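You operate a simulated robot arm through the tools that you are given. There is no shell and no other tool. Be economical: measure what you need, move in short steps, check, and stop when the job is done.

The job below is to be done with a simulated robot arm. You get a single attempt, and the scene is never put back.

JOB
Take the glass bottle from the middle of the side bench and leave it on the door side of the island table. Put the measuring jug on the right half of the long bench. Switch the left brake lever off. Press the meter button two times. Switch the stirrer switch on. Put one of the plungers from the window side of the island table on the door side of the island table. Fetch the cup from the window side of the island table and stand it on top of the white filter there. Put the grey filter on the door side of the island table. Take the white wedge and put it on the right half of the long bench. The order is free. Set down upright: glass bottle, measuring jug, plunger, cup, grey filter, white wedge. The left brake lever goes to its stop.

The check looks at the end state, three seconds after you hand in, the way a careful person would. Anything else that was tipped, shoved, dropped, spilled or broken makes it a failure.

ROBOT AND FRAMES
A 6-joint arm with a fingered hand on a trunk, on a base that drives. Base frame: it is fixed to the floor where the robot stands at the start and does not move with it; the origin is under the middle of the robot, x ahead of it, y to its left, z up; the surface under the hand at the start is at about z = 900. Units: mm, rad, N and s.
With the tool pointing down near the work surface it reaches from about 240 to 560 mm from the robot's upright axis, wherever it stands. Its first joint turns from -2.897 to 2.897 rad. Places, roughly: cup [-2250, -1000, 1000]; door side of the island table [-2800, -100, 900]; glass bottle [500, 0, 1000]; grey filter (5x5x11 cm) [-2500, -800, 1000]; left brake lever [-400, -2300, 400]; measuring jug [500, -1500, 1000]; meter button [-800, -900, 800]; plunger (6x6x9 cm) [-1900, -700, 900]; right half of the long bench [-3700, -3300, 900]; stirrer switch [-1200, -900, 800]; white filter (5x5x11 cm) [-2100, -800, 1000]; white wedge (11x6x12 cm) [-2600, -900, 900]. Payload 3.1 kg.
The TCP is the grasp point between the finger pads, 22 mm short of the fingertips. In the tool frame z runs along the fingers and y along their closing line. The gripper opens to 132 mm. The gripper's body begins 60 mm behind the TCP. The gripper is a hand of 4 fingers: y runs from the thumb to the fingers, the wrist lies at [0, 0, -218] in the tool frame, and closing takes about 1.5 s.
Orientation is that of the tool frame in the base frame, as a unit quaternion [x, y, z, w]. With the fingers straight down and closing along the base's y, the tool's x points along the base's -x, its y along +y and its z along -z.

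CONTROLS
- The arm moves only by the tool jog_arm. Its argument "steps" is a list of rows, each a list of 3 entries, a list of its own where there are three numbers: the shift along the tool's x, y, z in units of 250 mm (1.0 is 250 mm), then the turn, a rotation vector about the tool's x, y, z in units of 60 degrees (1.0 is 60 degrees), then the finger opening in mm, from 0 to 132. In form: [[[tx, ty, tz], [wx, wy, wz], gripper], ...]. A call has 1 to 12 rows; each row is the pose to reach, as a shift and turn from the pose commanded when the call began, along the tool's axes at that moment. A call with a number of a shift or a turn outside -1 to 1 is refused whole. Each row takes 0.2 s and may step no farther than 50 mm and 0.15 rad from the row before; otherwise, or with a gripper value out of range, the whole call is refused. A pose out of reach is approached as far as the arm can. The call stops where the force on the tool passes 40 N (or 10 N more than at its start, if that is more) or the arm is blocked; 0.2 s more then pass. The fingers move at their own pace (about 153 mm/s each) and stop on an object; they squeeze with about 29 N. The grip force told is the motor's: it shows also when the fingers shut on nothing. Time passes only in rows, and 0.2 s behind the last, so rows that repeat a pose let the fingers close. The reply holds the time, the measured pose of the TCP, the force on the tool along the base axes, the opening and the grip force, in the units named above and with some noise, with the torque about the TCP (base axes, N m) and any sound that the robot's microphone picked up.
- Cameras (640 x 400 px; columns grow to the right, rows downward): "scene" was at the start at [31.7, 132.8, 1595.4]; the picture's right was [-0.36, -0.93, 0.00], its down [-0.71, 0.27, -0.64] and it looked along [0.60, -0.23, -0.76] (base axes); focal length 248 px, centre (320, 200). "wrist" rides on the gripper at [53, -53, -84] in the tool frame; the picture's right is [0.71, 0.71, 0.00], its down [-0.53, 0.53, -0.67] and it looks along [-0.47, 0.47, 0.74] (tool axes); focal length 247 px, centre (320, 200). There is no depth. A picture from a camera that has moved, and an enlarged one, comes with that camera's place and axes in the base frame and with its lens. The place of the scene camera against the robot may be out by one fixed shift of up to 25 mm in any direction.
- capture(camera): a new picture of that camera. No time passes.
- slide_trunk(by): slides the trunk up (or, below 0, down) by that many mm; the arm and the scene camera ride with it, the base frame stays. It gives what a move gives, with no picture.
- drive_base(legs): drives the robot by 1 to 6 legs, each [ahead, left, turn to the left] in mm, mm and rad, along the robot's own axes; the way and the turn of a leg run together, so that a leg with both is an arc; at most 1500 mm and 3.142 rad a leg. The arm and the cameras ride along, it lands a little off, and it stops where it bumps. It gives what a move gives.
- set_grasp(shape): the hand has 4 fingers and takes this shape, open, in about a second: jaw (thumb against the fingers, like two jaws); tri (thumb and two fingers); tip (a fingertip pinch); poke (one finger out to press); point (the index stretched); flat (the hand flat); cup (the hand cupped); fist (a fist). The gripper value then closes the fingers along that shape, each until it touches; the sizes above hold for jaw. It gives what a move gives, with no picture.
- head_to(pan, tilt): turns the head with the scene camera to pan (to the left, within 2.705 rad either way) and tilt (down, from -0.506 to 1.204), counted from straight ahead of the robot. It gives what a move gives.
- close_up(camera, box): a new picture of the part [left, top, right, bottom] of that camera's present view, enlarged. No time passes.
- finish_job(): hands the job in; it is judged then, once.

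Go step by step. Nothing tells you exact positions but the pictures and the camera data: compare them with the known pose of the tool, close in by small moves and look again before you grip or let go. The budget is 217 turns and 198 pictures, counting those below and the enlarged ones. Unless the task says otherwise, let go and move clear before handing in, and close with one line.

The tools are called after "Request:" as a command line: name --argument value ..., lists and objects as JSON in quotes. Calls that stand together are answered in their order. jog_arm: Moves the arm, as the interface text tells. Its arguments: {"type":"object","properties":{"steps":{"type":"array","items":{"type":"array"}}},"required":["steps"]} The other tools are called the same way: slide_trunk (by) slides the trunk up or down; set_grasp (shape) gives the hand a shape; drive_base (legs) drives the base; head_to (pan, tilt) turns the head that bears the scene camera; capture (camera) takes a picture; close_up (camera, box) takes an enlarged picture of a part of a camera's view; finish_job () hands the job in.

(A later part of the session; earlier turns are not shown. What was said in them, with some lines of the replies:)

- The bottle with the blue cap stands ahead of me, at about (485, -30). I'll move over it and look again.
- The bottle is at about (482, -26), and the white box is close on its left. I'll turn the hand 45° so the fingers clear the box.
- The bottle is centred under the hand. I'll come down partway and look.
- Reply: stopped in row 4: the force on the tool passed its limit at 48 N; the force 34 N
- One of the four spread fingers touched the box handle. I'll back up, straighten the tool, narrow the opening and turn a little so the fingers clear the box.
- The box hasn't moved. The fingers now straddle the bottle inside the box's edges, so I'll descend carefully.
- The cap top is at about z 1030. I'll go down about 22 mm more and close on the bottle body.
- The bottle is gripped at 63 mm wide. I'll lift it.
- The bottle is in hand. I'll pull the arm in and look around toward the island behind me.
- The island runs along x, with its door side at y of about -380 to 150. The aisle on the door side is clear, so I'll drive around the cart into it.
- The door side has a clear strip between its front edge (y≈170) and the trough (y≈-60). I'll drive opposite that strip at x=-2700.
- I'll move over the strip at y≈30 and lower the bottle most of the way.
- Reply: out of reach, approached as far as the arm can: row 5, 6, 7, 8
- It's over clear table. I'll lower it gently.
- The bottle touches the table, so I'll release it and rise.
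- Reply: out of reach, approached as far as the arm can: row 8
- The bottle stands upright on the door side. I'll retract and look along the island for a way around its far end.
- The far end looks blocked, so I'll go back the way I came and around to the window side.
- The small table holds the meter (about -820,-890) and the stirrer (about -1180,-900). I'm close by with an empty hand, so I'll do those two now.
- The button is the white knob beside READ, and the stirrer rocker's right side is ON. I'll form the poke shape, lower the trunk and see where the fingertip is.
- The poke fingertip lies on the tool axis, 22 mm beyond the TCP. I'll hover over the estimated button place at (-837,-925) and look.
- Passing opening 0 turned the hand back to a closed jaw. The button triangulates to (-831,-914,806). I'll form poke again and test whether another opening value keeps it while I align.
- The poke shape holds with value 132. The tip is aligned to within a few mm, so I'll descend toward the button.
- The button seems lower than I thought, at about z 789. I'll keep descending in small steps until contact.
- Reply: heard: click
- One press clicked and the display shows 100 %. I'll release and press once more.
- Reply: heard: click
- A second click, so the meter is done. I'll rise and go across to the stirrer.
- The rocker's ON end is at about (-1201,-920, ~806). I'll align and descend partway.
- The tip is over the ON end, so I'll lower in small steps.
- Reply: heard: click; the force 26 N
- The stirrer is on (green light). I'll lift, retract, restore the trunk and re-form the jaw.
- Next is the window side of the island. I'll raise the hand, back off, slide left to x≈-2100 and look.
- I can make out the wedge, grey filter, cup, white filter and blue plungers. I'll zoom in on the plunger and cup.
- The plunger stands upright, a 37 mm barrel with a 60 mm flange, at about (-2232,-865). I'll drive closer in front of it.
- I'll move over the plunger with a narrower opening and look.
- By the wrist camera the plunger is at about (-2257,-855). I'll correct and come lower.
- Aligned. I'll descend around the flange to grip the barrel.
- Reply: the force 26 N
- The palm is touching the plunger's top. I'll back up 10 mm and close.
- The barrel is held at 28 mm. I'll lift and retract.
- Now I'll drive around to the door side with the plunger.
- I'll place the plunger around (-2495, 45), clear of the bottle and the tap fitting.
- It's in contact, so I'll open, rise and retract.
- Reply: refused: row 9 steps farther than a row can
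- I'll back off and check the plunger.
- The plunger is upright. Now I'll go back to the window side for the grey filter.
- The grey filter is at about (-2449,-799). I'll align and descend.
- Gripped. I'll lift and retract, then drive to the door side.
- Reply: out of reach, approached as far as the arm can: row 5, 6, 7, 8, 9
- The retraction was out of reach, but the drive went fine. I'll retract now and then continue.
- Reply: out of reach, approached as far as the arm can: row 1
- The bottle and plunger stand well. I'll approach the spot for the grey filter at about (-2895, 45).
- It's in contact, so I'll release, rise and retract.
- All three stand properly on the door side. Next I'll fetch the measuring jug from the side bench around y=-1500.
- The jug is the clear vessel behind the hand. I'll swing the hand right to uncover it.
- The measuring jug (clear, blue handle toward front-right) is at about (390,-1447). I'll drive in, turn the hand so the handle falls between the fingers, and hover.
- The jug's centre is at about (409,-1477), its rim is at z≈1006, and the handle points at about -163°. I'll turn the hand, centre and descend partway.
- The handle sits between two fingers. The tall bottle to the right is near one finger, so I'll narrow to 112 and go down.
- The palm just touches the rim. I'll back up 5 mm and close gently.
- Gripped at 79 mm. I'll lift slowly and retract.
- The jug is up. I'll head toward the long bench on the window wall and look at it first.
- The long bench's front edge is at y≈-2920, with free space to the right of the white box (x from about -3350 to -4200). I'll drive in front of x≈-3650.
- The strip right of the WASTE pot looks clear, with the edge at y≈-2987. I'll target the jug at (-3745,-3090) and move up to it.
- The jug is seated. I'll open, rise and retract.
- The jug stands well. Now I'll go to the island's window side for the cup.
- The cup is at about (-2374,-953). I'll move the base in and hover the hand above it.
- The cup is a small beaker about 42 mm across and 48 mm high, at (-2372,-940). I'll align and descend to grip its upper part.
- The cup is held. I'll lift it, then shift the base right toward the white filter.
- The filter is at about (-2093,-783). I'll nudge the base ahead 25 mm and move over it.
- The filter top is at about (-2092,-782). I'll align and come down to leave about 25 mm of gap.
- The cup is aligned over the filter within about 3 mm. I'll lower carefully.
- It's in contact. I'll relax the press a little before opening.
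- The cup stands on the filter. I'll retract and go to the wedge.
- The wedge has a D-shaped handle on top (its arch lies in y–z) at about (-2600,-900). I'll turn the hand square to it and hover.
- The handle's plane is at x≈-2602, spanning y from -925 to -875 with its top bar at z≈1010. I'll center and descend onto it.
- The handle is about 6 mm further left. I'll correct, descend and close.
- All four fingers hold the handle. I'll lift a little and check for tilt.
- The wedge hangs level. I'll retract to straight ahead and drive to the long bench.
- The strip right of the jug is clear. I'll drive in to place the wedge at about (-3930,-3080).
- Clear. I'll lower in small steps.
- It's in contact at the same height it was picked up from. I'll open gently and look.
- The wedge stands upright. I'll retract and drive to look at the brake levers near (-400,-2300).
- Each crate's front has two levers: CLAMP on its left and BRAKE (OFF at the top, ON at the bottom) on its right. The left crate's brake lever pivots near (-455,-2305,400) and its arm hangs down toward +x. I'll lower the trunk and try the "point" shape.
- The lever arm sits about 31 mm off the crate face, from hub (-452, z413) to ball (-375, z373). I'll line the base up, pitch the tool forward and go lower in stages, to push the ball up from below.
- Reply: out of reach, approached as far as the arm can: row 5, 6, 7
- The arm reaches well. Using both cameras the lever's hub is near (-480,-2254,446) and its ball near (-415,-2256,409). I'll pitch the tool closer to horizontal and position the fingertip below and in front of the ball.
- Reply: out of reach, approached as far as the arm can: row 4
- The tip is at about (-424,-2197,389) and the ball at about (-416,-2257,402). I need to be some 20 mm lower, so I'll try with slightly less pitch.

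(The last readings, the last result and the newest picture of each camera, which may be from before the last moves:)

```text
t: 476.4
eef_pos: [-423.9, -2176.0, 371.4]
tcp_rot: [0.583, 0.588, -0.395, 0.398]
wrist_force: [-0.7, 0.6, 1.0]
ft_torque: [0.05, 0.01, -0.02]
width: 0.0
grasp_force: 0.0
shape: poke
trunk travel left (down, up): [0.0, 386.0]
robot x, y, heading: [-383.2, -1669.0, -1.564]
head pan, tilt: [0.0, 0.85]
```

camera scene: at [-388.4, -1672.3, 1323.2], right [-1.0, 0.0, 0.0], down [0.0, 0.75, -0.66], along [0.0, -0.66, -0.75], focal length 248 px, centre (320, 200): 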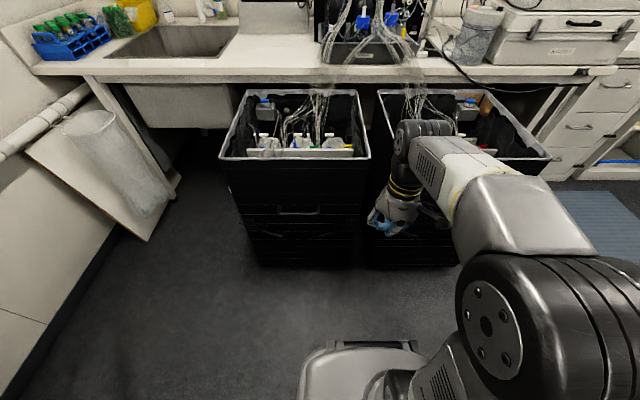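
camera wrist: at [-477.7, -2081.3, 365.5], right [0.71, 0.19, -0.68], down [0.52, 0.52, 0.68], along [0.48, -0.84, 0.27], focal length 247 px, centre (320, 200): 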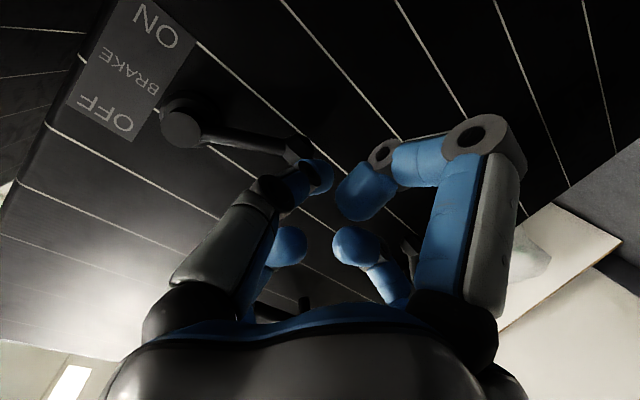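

Reached: the tip is at z≈363. I'll move forward under the lever.

Request:
jog_arm --steps '[[[-0.046, -0.012, 0.115], [0, 0, 0], 132], [[-0.09, -0.012, 0.226], [0, 0, 0], 132]]'

Request:
close_up --camera "wrist" --box '[160, 70, 384, 210]'

Request:
close_up --camera "scene" --box '[330, 210, 410, 260]'

```text
t: 477.0
eef_pos: [-424.8, -2228.7, 390.4]
tcp_rot: [0.583, 0.588, -0.394, 0.398]
wrist_force: [0.1, -0.1, -0.7]
ft_torque: [0.01, -0.03, -0.02]
width: 0.1
grasp_force: 0.0
shape: poke
out of reach, approached as far as the arm can: row 1, 2
trunk travel left (down, up): [0.0, 386.0]
robot x, y, heading: [-383.8, -1667.8, -1.572]
head pan, tilt: [0.0, 0.85]
```

```text
2.86 times, centred on (272, 140) of wrist
camera zoom: at [-479.1, -2130.9, 372.1], right [0.71, 0.27, -0.66], down [0.52, 0.43, 0.74], along [0.48, -0.86, 0.16], focal length 706 px, centre (457, 371)
```

zoom: 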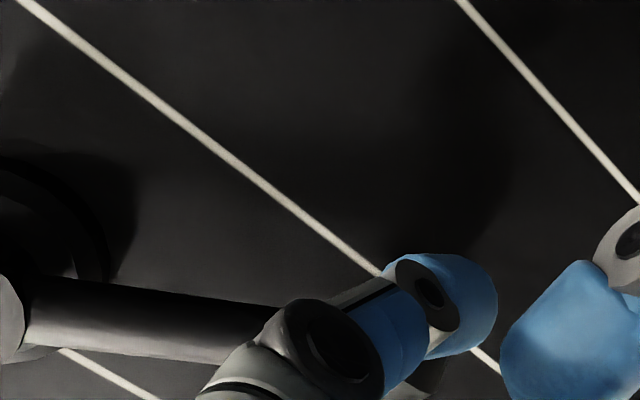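

```text
8.00 times, centred on (370, 235) of scene
camera zoom: at [-215.3, -1671.9, 1323.2], right [-1.0, 0.0, 0.0], down [0.0, 0.75, -0.66], along [0.0, -0.66, -0.75], focal length 1987 px, centre (-80, -80)
```

zoom: 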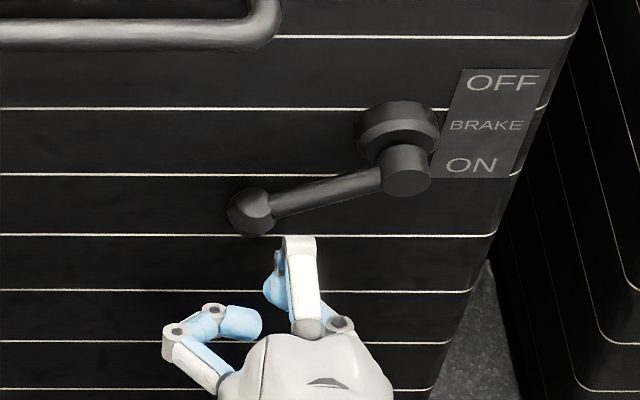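

The arm is at its reach limit there. I'll pull back, bring the base 80 mm closer and try again.

Request:
jog_arm --steps '[[[0.045, 0, -0.113], [0, 0, 0], 132], [[0.09, 0, -0.226], [0, 0, 0], 132], [[0.137, 0, -0.342], [0, 0, 0], 132]]'

Request:
drive_base --legs '[[80, 0, 0]]'

```text
t: 477.8
eef_pos: [-427.1, -2135.1, 388.9]
tcp_rot: [0.583, 0.587, -0.395, 0.399]
wrist_force: [0.1, 0.1, 0.5]
ft_torque: [-0.01, 0.0, -0.01]
width: 0.1
grasp_force: 0.2
shape: poke
trunk travel left (down, up): [0.0, 386.0]
robot x, y, heading: [-379.1, -1669.7, -1.57]
head pan, tilt: [0.0, 0.85]
```

```text
t: 478.9
eef_pos: [-427.0, -2215.1, 387.8]
tcp_rot: [0.583, 0.588, -0.395, 0.399]
wrist_force: [0.3, 0.6, -0.6]
ft_torque: [-0.03, -0.02, 0.01]
width: 0.1
grasp_force: 0.0
shape: poke
trunk travel left (down, up): [0.0, 386.0]
robot x, y, heading: [-381.4, -1747.0, -1.569]
head pan, tilt: [0.0, 0.85]
```

Request:
jog_arm --steps '[[[0.04, 0, 0.016], [0, 0, 0], 132], [[0.078, 0, 0.031], [0, 0, 0], 132]]'

Request:
jog_arm --steps '[[[-0.018, 0, 0.045], [0, 0, 0], 132], [[-0.036, 0, 0.089], [0, 0, 0], 132]]'

Request:
close_up --camera "scene" --box '[330, 195, 426, 255]'

Request:
close_up --camera "wrist" --box '[160, 90, 384, 230]'

```text
t: 479.5
eef_pos: [-425.0, -2215.6, 369.0]
tcp_rot: [0.582, 0.588, -0.395, 0.399]
wrist_force: [-0.3, -0.2, 0.6]
ft_torque: [0.01, 0.01, 0.0]
width: 0.0
grasp_force: 0.0
shape: poke
trunk travel left (down, up): [0.0, 386.0]
robot x, y, heading: [-382.1, -1746.8, -1.566]
head pan, tilt: [0.0, 0.85]
```

```text
t: 480.1
eef_pos: [-425.5, -2239.8, 367.3]
tcp_rot: [0.583, 0.587, -0.395, 0.399]
wrist_force: [0.9, -0.2, -0.7]
ft_torque: [-0.04, 0.02, 0.01]
width: 0.0
grasp_force: 0.1
shape: poke
trunk travel left (down, up): [0.0, 386.0]
robot x, y, heading: [-383.2, -1749.4, -1.568]
head pan, tilt: [0.0, 0.85]
```

```text
6.67 times, centred on (378, 225) of scene
camera zoom: at [-215.0, -1751.4, 1323.2], right [-1.0, 0.0, 0.0], down [0.0, 0.75, -0.66], along [0.0, -0.66, -0.75], focal length 1656 px, centre (-67, 33)
```

zoom: 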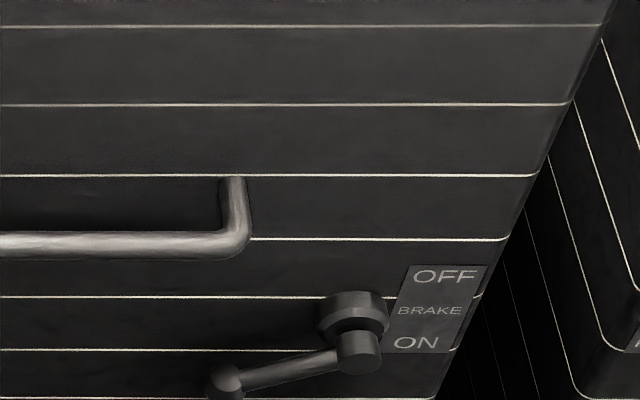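

```text
2.86 times, centred on (272, 160) of wrist
camera zoom: at [-479.3, -2141.6, 350.7], right [0.71, 0.27, -0.66], down [0.52, 0.43, 0.74], along [0.48, -0.86, 0.16], focal length 706 px, centre (457, 314)
```

zoom: 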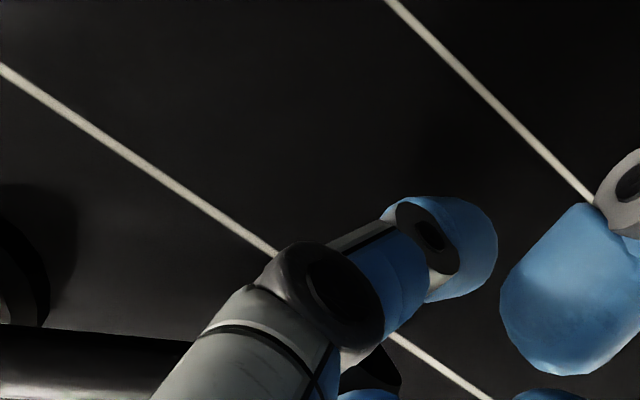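

Request:
close_up --camera "scene" --box '[330, 220, 426, 280]'

```text
6.67 times, centred on (378, 250) of scene
camera zoom: at [-215.0, -1751.4, 1323.2], right [-1.0, 0.0, 0.0], down [0.0, 0.75, -0.66], along [0.0, -0.66, -0.75], focal length 1656 px, centre (-67, -133)
```

zoom: 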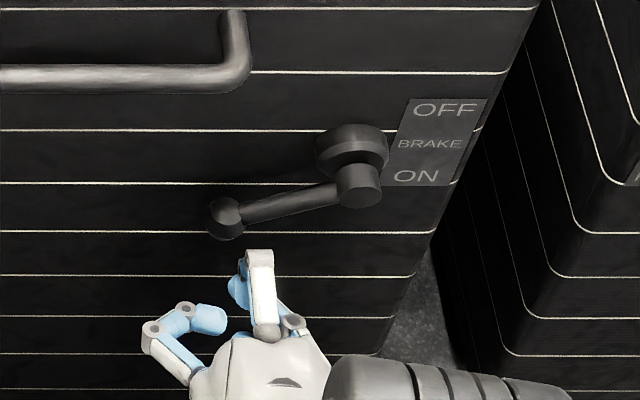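

The upper curled finger takes up the space just above the tip, so I'll use its knuckle to lift the ball: first lower, then move further under.

Request:
jog_arm --steps '[[[0.05, -0.01, 0.02], [0, 0, 0], 132], [[0.1, -0.02, 0.04], [0, 0, 0], 132]]'

Request:
jog_arm --steps '[[[-0.014, 0, 0.035], [0, 0, 0], 132], [[-0.028, 0, 0.07], [0, 0, 0], 132]]'

Request:
close_up --camera "scene" --box '[330, 220, 426, 280]'

```text
t: 480.7
eef_pos: [-425.4, -2238.9, 368.7]
tcp_rot: [0.582, 0.587, -0.395, 0.399]
wrist_force: [0.2, 0.0, 0.5]
ft_torque: [0.01, 0.01, -0.01]
width: 0.0
grasp_force: 0.0
shape: poke
out of reach, approached as far as the arm can: row 1, 2
trunk travel left (down, up): [0.0, 386.0]
robot x, y, heading: [-383.8, -1746.9, -1.567]
head pan, tilt: [0.0, 0.85]
```

```text
t: 481.3
eef_pos: [-424.9, -2256.4, 372.3]
tcp_rot: [0.584, 0.588, -0.394, 0.397]
wrist_force: [-0.7, 0.3, -0.3]
ft_torque: [0.01, 0.0, -0.02]
width: 0.0
grasp_force: 0.0
shape: poke
out of reach, approached as far as the arm can: row 2
trunk travel left (down, up): [0.0, 386.0]
robot x, y, heading: [-381.0, -1744.0, -1.571]
head pan, tilt: [0.0, 0.85]
```

```text
6.67 times, centred on (378, 250) of scene
camera zoom: at [-215.0, -1751.4, 1323.2], right [-1.0, 0.0, 0.0], down [0.0, 0.75, -0.66], along [0.0, -0.66, -0.75], focal length 1656 px, centre (-67, -133)
```

zoom: 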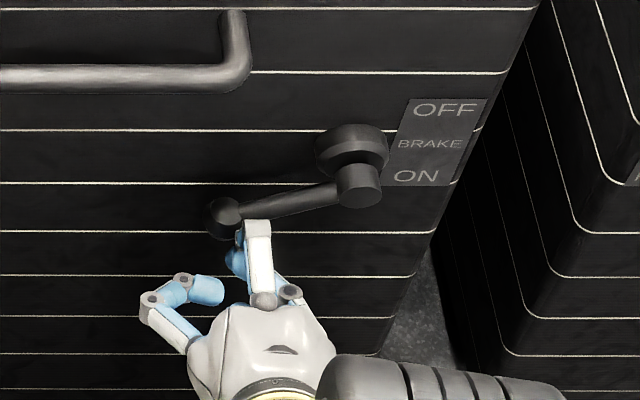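

The tip is under the lever without contact, so I'll raise it in steps and see.

Request:
jog_arm --steps '[[[-0.037, 0, -0.015], [0, 0, 0], 132], [[-0.074, 0, -0.03], [0, 0, 0], 132], [[-0.111, 0, -0.045], [0, 0, 0], 132]]'

Request:
close_up --camera "scene" --box '[330, 220, 426, 280]'

Request:
close_up --camera "wrist" --box '[160, 110, 384, 250]'

```text
t: 482.1
eef_pos: [-426.1, -2256.6, 401.3]
tcp_rot: [0.584, 0.589, -0.393, 0.398]
wrist_force: [-0.7, 0.7, -3.5]
ft_torque: [0.04, 0.02, 0.0]
width: 0.1
grasp_force: 0.0
shape: poke
trunk travel left (down, up): [0.0, 386.0]
robot x, y, heading: [-383.7, -1746.0, -1.568]
head pan, tilt: [0.0, 0.85]
```

```text
6.67 times, centred on (378, 250) of scene
camera zoom: at [-215.1, -1751.6, 1323.2], right [-1.0, 0.0, 0.0], down [0.0, 0.75, -0.66], along [0.0, -0.66, -0.75], focal length 1656 px, centre (-67, -133)
```

zoom: 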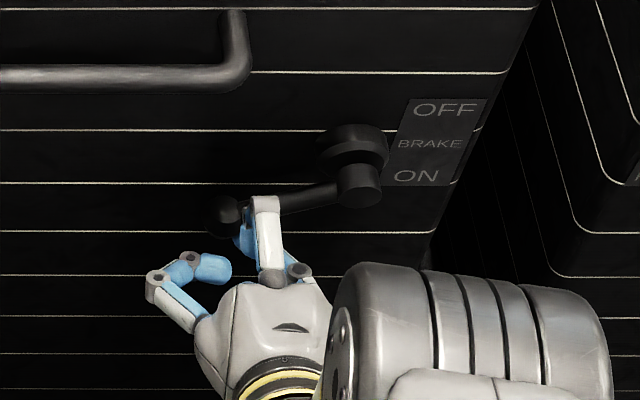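

```text
2.86 times, centred on (272, 180) of wrist
camera zoom: at [-479.7, -2158.6, 383.4], right [0.71, 0.27, -0.66], down [0.52, 0.43, 0.74], along [0.48, -0.86, 0.16], focal length 706 px, centre (457, 257)
```

zoom: 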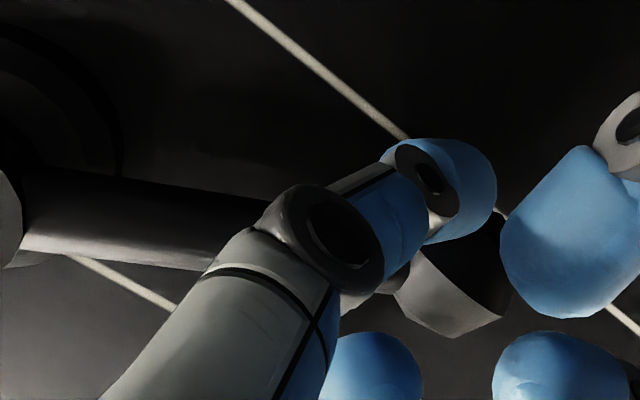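

Contact: the lever lies on the fingertip with the ball beyond it. I'll keep raising.

Request:
jog_arm --steps '[[[-0.037, 0, -0.015], [0, 0, 0], 132], [[-0.074, 0, -0.03], [0, 0, 0], 132], [[-0.111, 0, -0.045], [0, 0, 0], 132], [[-0.148, 0, -0.06], [0, 0, 0], 132]]'

Request:
close_up --camera "scene" --box '[330, 220, 426, 280]'

```text
t: 483.1
eef_pos: [-424.5, -2256.7, 441.4]
tcp_rot: [0.582, 0.589, -0.394, 0.399]
wrist_force: [1.7, 1.4, -1.3]
ft_torque: [0.03, -0.01, 0.03]
width: 0.2
grasp_force: 0.0
shape: poke
trunk travel left (down, up): [0.0, 386.0]
robot x, y, heading: [-381.7, -1749.7, -1.567]
head pan, tilt: [0.0, 0.85]
```

```text
6.67 times, centred on (378, 250) of scene
camera zoom: at [-214.9, -1751.5, 1323.2], right [-1.0, 0.0, 0.0], down [0.0, 0.75, -0.66], along [0.0, -0.66, -0.75], focal length 1656 px, centre (-67, -133)
```

zoom: 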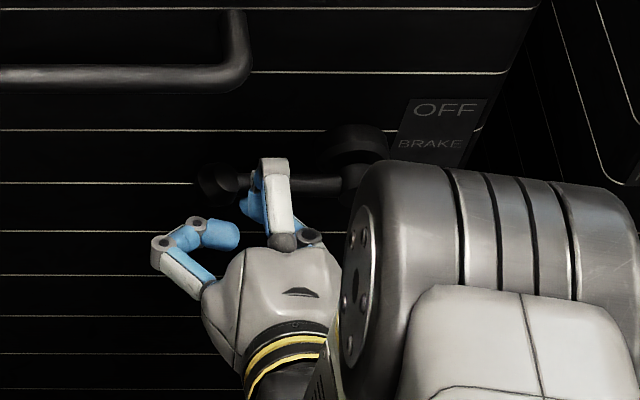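

The lever is rotating and is now horizontal. I'll continue upward.

Request:
jog_arm --steps '[[[-0.037, 0, -0.015], [0, 0, 0], 132], [[-0.074, 0, -0.03], [0, 0, 0], 132], [[-0.111, 0, -0.045], [0, 0, 0], 132], [[-0.13, 0, -0.052], [0, 0, 0], 132]]'

Request:
close_up --camera "scene" --box '[330, 210, 426, 270]'

```text
t: 484.1
eef_pos: [-424.7, -2253.9, 473.0]
tcp_rot: [0.584, 0.59, -0.392, 0.397]
wrist_force: [2.8, 6.1, -12.1]
ft_torque: [0.23, -0.07, 0.01]
width: 0.2
grasp_force: 0.0
shape: poke
trunk travel left (down, up): [0.0, 386.0]
robot x, y, heading: [-383.6, -1748.3, -1.568]
head pan, tilt: [0.0, 0.85]
```

```text
6.67 times, centred on (378, 240) of scene
camera zoom: at [-215.0, -1752.3, 1323.1], right [-1.0, 0.0, 0.0], down [0.0, 0.75, -0.66], along [0.0, -0.66, -0.75], focal length 1656 px, centre (-67, -67)
```

zoom: 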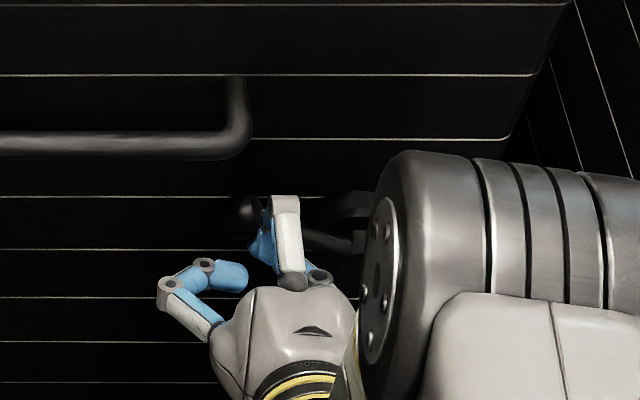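

The force is rising, so it's near the stop. I'll push a little more to confirm.

Request:
jog_arm --steps '[[[-0.012, 0, -0.005], [0, 0, 0], 132], [[-0.024, 0, -0.01], [0, 0, 0], 132]]'

Request:
close_up --camera "wrist" --box '[100, 90, 388, 270]'

```text
t: 484.7
eef_pos: [-425.3, -2254.5, 480.9]
tcp_rot: [0.584, 0.588, -0.394, 0.397]
wrist_force: [3.9, 12.3, -17.6]
ft_torque: [0.4, -0.01, 0.08]
width: 0.1
grasp_force: 0.1
shape: poke
trunk travel left (down, up): [0.0, 386.0]
robot x, y, heading: [-382.9, -1744.7, -1.566]
head pan, tilt: [0.0, 0.85]
```

```text
2.22 times, centred on (244, 180) of wrist
camera zoom: at [-479.2, -2158.2, 463.9], right [0.7, 0.27, -0.65], down [0.52, 0.43, 0.74], along [0.48, -0.86, 0.16], focal length 549 px, centre (489, 244)
```

zoom: 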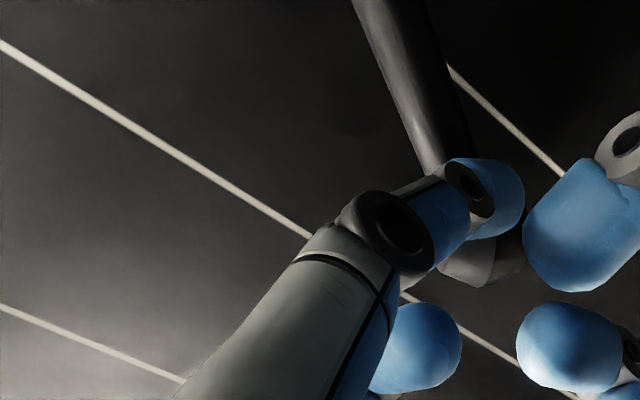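

Request:
jog_arm --steps '[[[-0.015, 0.0, -0.006], [0, 0, 0], 132], [[-0.03, 0.0, -0.012], [0, 0, 0], 132]]'

Request:
close_up --camera "scene" --box '[330, 200, 426, 260]'

```text
t: 485.3
eef_pos: [-425.6, -2257.6, 491.9]
tcp_rot: [0.582, 0.587, -0.396, 0.399]
wrist_force: [-1.2, 0.5, 1.9]
ft_torque: [-0.04, 0.01, -0.03]
width: 0.1
grasp_force: 0.0
shape: poke
trunk travel left (down, up): [0.0, 386.0]
robot x, y, heading: [-381.3, -1744.9, -1.565]
head pan, tilt: [0.0, 0.85]
```

```text
6.67 times, centred on (378, 230) of scene
camera zoom: at [-215.1, -1751.5, 1323.3], right [-1.0, 0.0, 0.0], down [0.0, 0.75, -0.66], along [0.0, -0.66, -0.75], focal length 1656 px, centre (-67, 0)
```

zoom: 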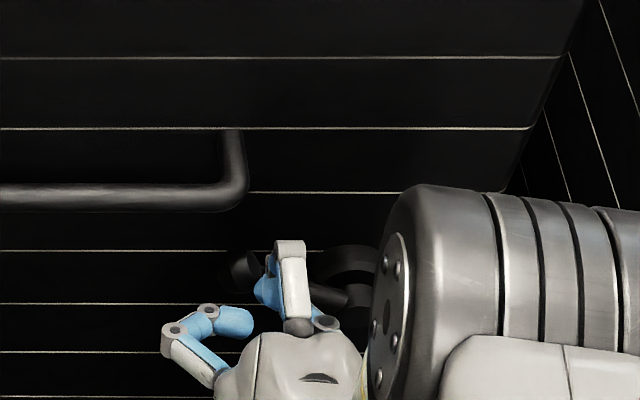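

The force vanished, so the finger has slipped past. I'll look before withdrawing.

Request:
capture --camera "wrist"

```text
22 pictures are left
camera wrist: at [-479.9, -2160.6, 474.4], right [0.7, 0.27, -0.66], down [0.52, 0.43, 0.73], along [0.48, -0.86, 0.17], focal length 247 px, centre (320, 200)
```

wrist: 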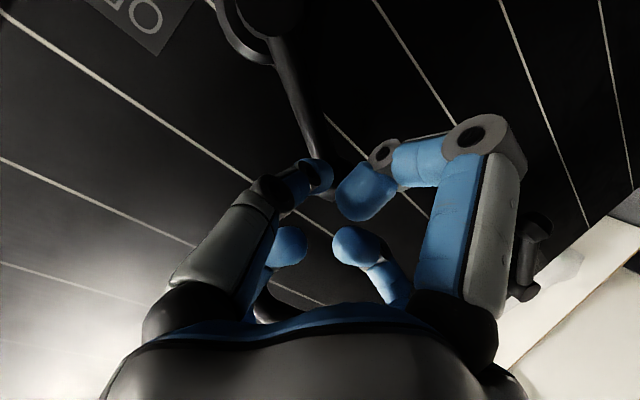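

Request:
jog_arm --steps '[[[0, 0, -0.06], [0, 0, 0], 132], [[0, 0, -0.14], [0, 0, 0], 132], [[0, 0, -0.24], [0, 0, 0], 132], [[0, 0, -0.4], [0, 0, 0], 132], [[0, 0, -0.55], [0, 0, 0], 132]]'

Request:
capture --camera "wrist"

Request:
close_up --camera "scene" --box '[330, 200, 426, 260]'

```text
t: 486.5
eef_pos: [-427.6, -2128.7, 541.7]
tcp_rot: [0.582, 0.588, -0.394, 0.4]
wrist_force: [0.1, 0.9, -0.2]
ft_torque: [0.01, -0.02, 0.0]
width: 0.0
grasp_force: 0.1
shape: poke
trunk travel left (down, up): [0.0, 386.0]
robot x, y, heading: [-383.3, -1747.9, -1.567]
head pan, tilt: [0.0, 0.85]
```

```text
21 pictures are left
camera wrist: at [-481.8, -2031.0, 524.6], right [0.71, 0.27, -0.66], down [0.52, 0.43, 0.74], along [0.48, -0.86, 0.16], focal length 247 px, centre (320, 200)
```

wrist: 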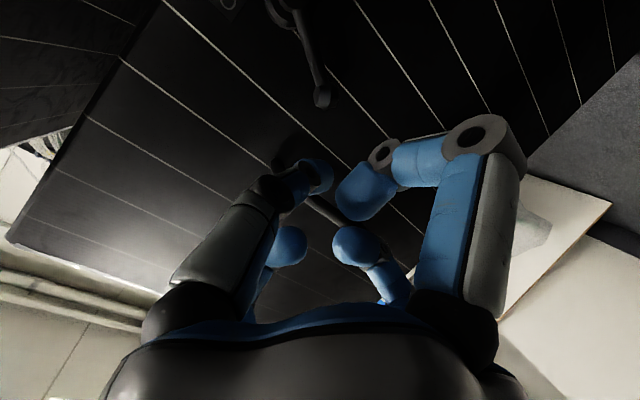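

```text
6.67 times, centred on (378, 230) of scene
camera zoom: at [-215.1, -1751.2, 1323.2], right [-1.0, 0.0, 0.0], down [0.0, 0.75, -0.66], along [0.0, -0.66, -0.75], focal length 1656 px, centre (-67, 0)
```

zoom: 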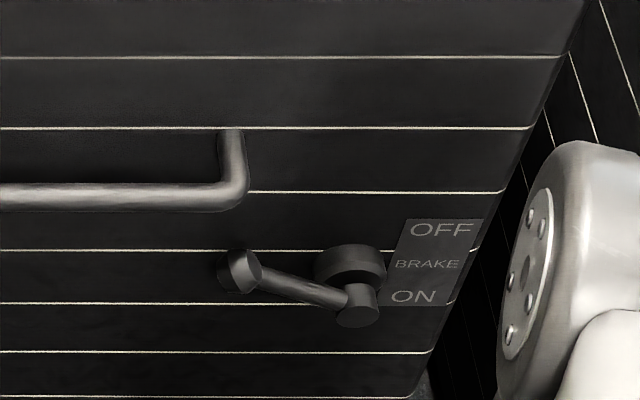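

The lever now points up to OFF, and it resisted with about 18 N at its stop while it had been moving freely before. I'll back away, raise the trunk and check the island from here.

Request:
drive_base --legs '[[-150, 0, 0]]'

Request:
slide_trunk --by 275

Request:
close_up --camera "scene" --box '[280, 190, 472, 310]'

Request:
head_to --pan -2.2 --tilt 0.3

Request:
capture --camera "scene"

```text
t: 487.8
eef_pos: [-428.0, -1977.2, 541.5]
tcp_rot: [0.583, 0.588, -0.395, 0.399]
wrist_force: [0.1, -0.1, -0.9]
ft_torque: [0.03, 0.0, 0.01]
width: 0.0
grasp_force: 0.1
shape: poke
trunk travel left (down, up): [0.0, 386.0]
robot x, y, heading: [-383.0, -1594.9, -1.571]
head pan, tilt: [0.0, 0.85]
```

```text
t: 490.6
eef_pos: [-428.6, -1977.1, 815.8]
tcp_rot: [0.583, 0.588, -0.395, 0.399]
wrist_force: [0.2, -0.1, 0.4]
ft_torque: [-0.02, -0.01, 0.01]
width: 0.0
grasp_force: 0.1
shape: poke
trunk travel left (down, up): [-275.0, 111.0]
robot x, y, heading: [-384.2, -1594.4, -1.566]
head pan, tilt: [0.0, 0.85]
```

```text
3.33 times, centred on (376, 250) of scene
camera zoom: at [-215.5, -1599.8, 1597.1], right [-1.0, 0.0, 0.0], down [0.0, 0.75, -0.66], along [0.0, -0.66, -0.75], focal length 828 px, centre (133, 33)
```

zoom: 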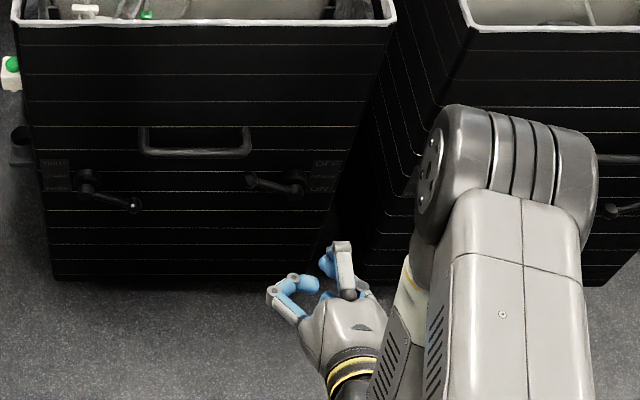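

```text
t: 492.7
eef_pos: [-428.2, -1976.5, 815.2]
tcp_rot: [0.584, 0.588, -0.395, 0.398]
wrist_force: [0.8, 0.3, 0.2]
ft_torque: [0.01, 0.0, 0.04]
width: 0.0
grasp_force: 0.0
shape: poke
trunk travel left (down, up): [-275.0, 111.0]
robot x, y, heading: [-384.3, -1597.7, -1.567]
head pan, tilt: [-2.201, 0.3]
```

```text
18 pictures are left
camera scene: at [-291.3, -1466.9, 1645.4], right [0.59, 0.81, 0.0], down [0.24, -0.17, -0.96], along [-0.77, 0.56, -0.3], focal length 248 px, centre (320, 200)
```

scene: 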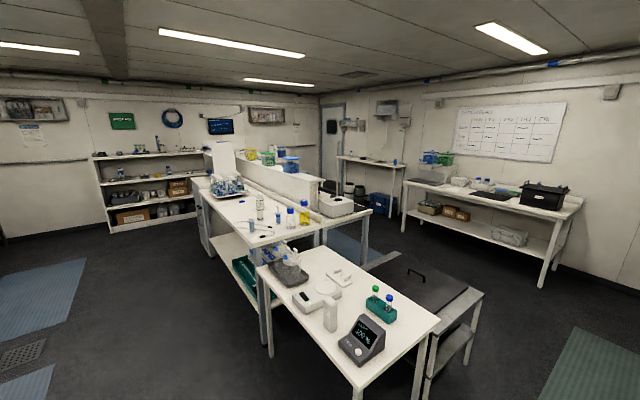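

Request:
close_up --camera "scene" --box '[200, 165, 360, 265]'

Request:
close_up --camera "scene" --box '[280, 270, 408, 350]'

```text
4.00 times, centred on (280, 215) of scene
camera zoom: at [-291.3, -1466.9, 1645.4], right [0.59, 0.81, 0.0], down [0.24, -0.17, -0.96], along [-0.77, 0.56, -0.3], focal length 993 px, centre (480, 140)
```

zoom: 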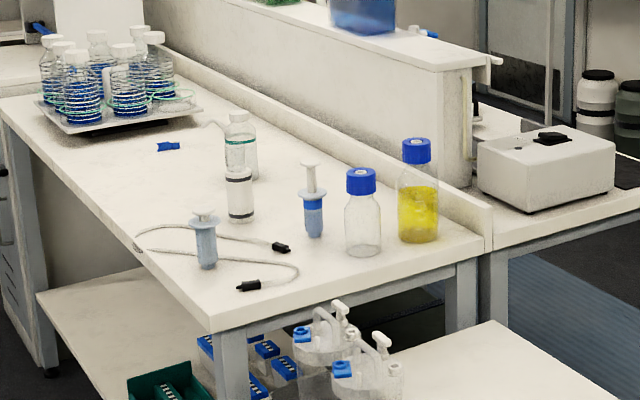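

```text
5.00 times, centred on (344, 310) of scene
camera zoom: at [-291.3, -1466.9, 1645.4], right [0.59, 0.81, 0.0], down [0.24, -0.17, -0.96], along [-0.77, 0.56, -0.3], focal length 1242 px, centre (200, -350)
```

zoom: 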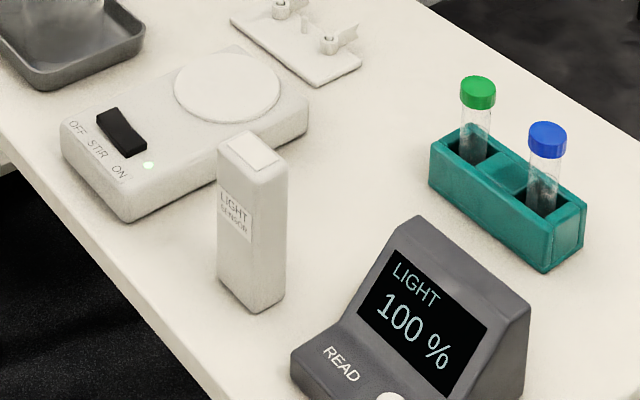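

The stirrer light is on, the meter shows its reading, and the cup still stands on the white filter. Everything is placed and the hand is clear, so I'm handing in.

Request:
finish_job

```text
The job is handed in.
```

I did all nine tasks and handed the job in; the result of the check hasn't come back. The one mishap was that, while I was going for the bottle, a finger pressed on the white box's handle on the side bench. The box did not move.
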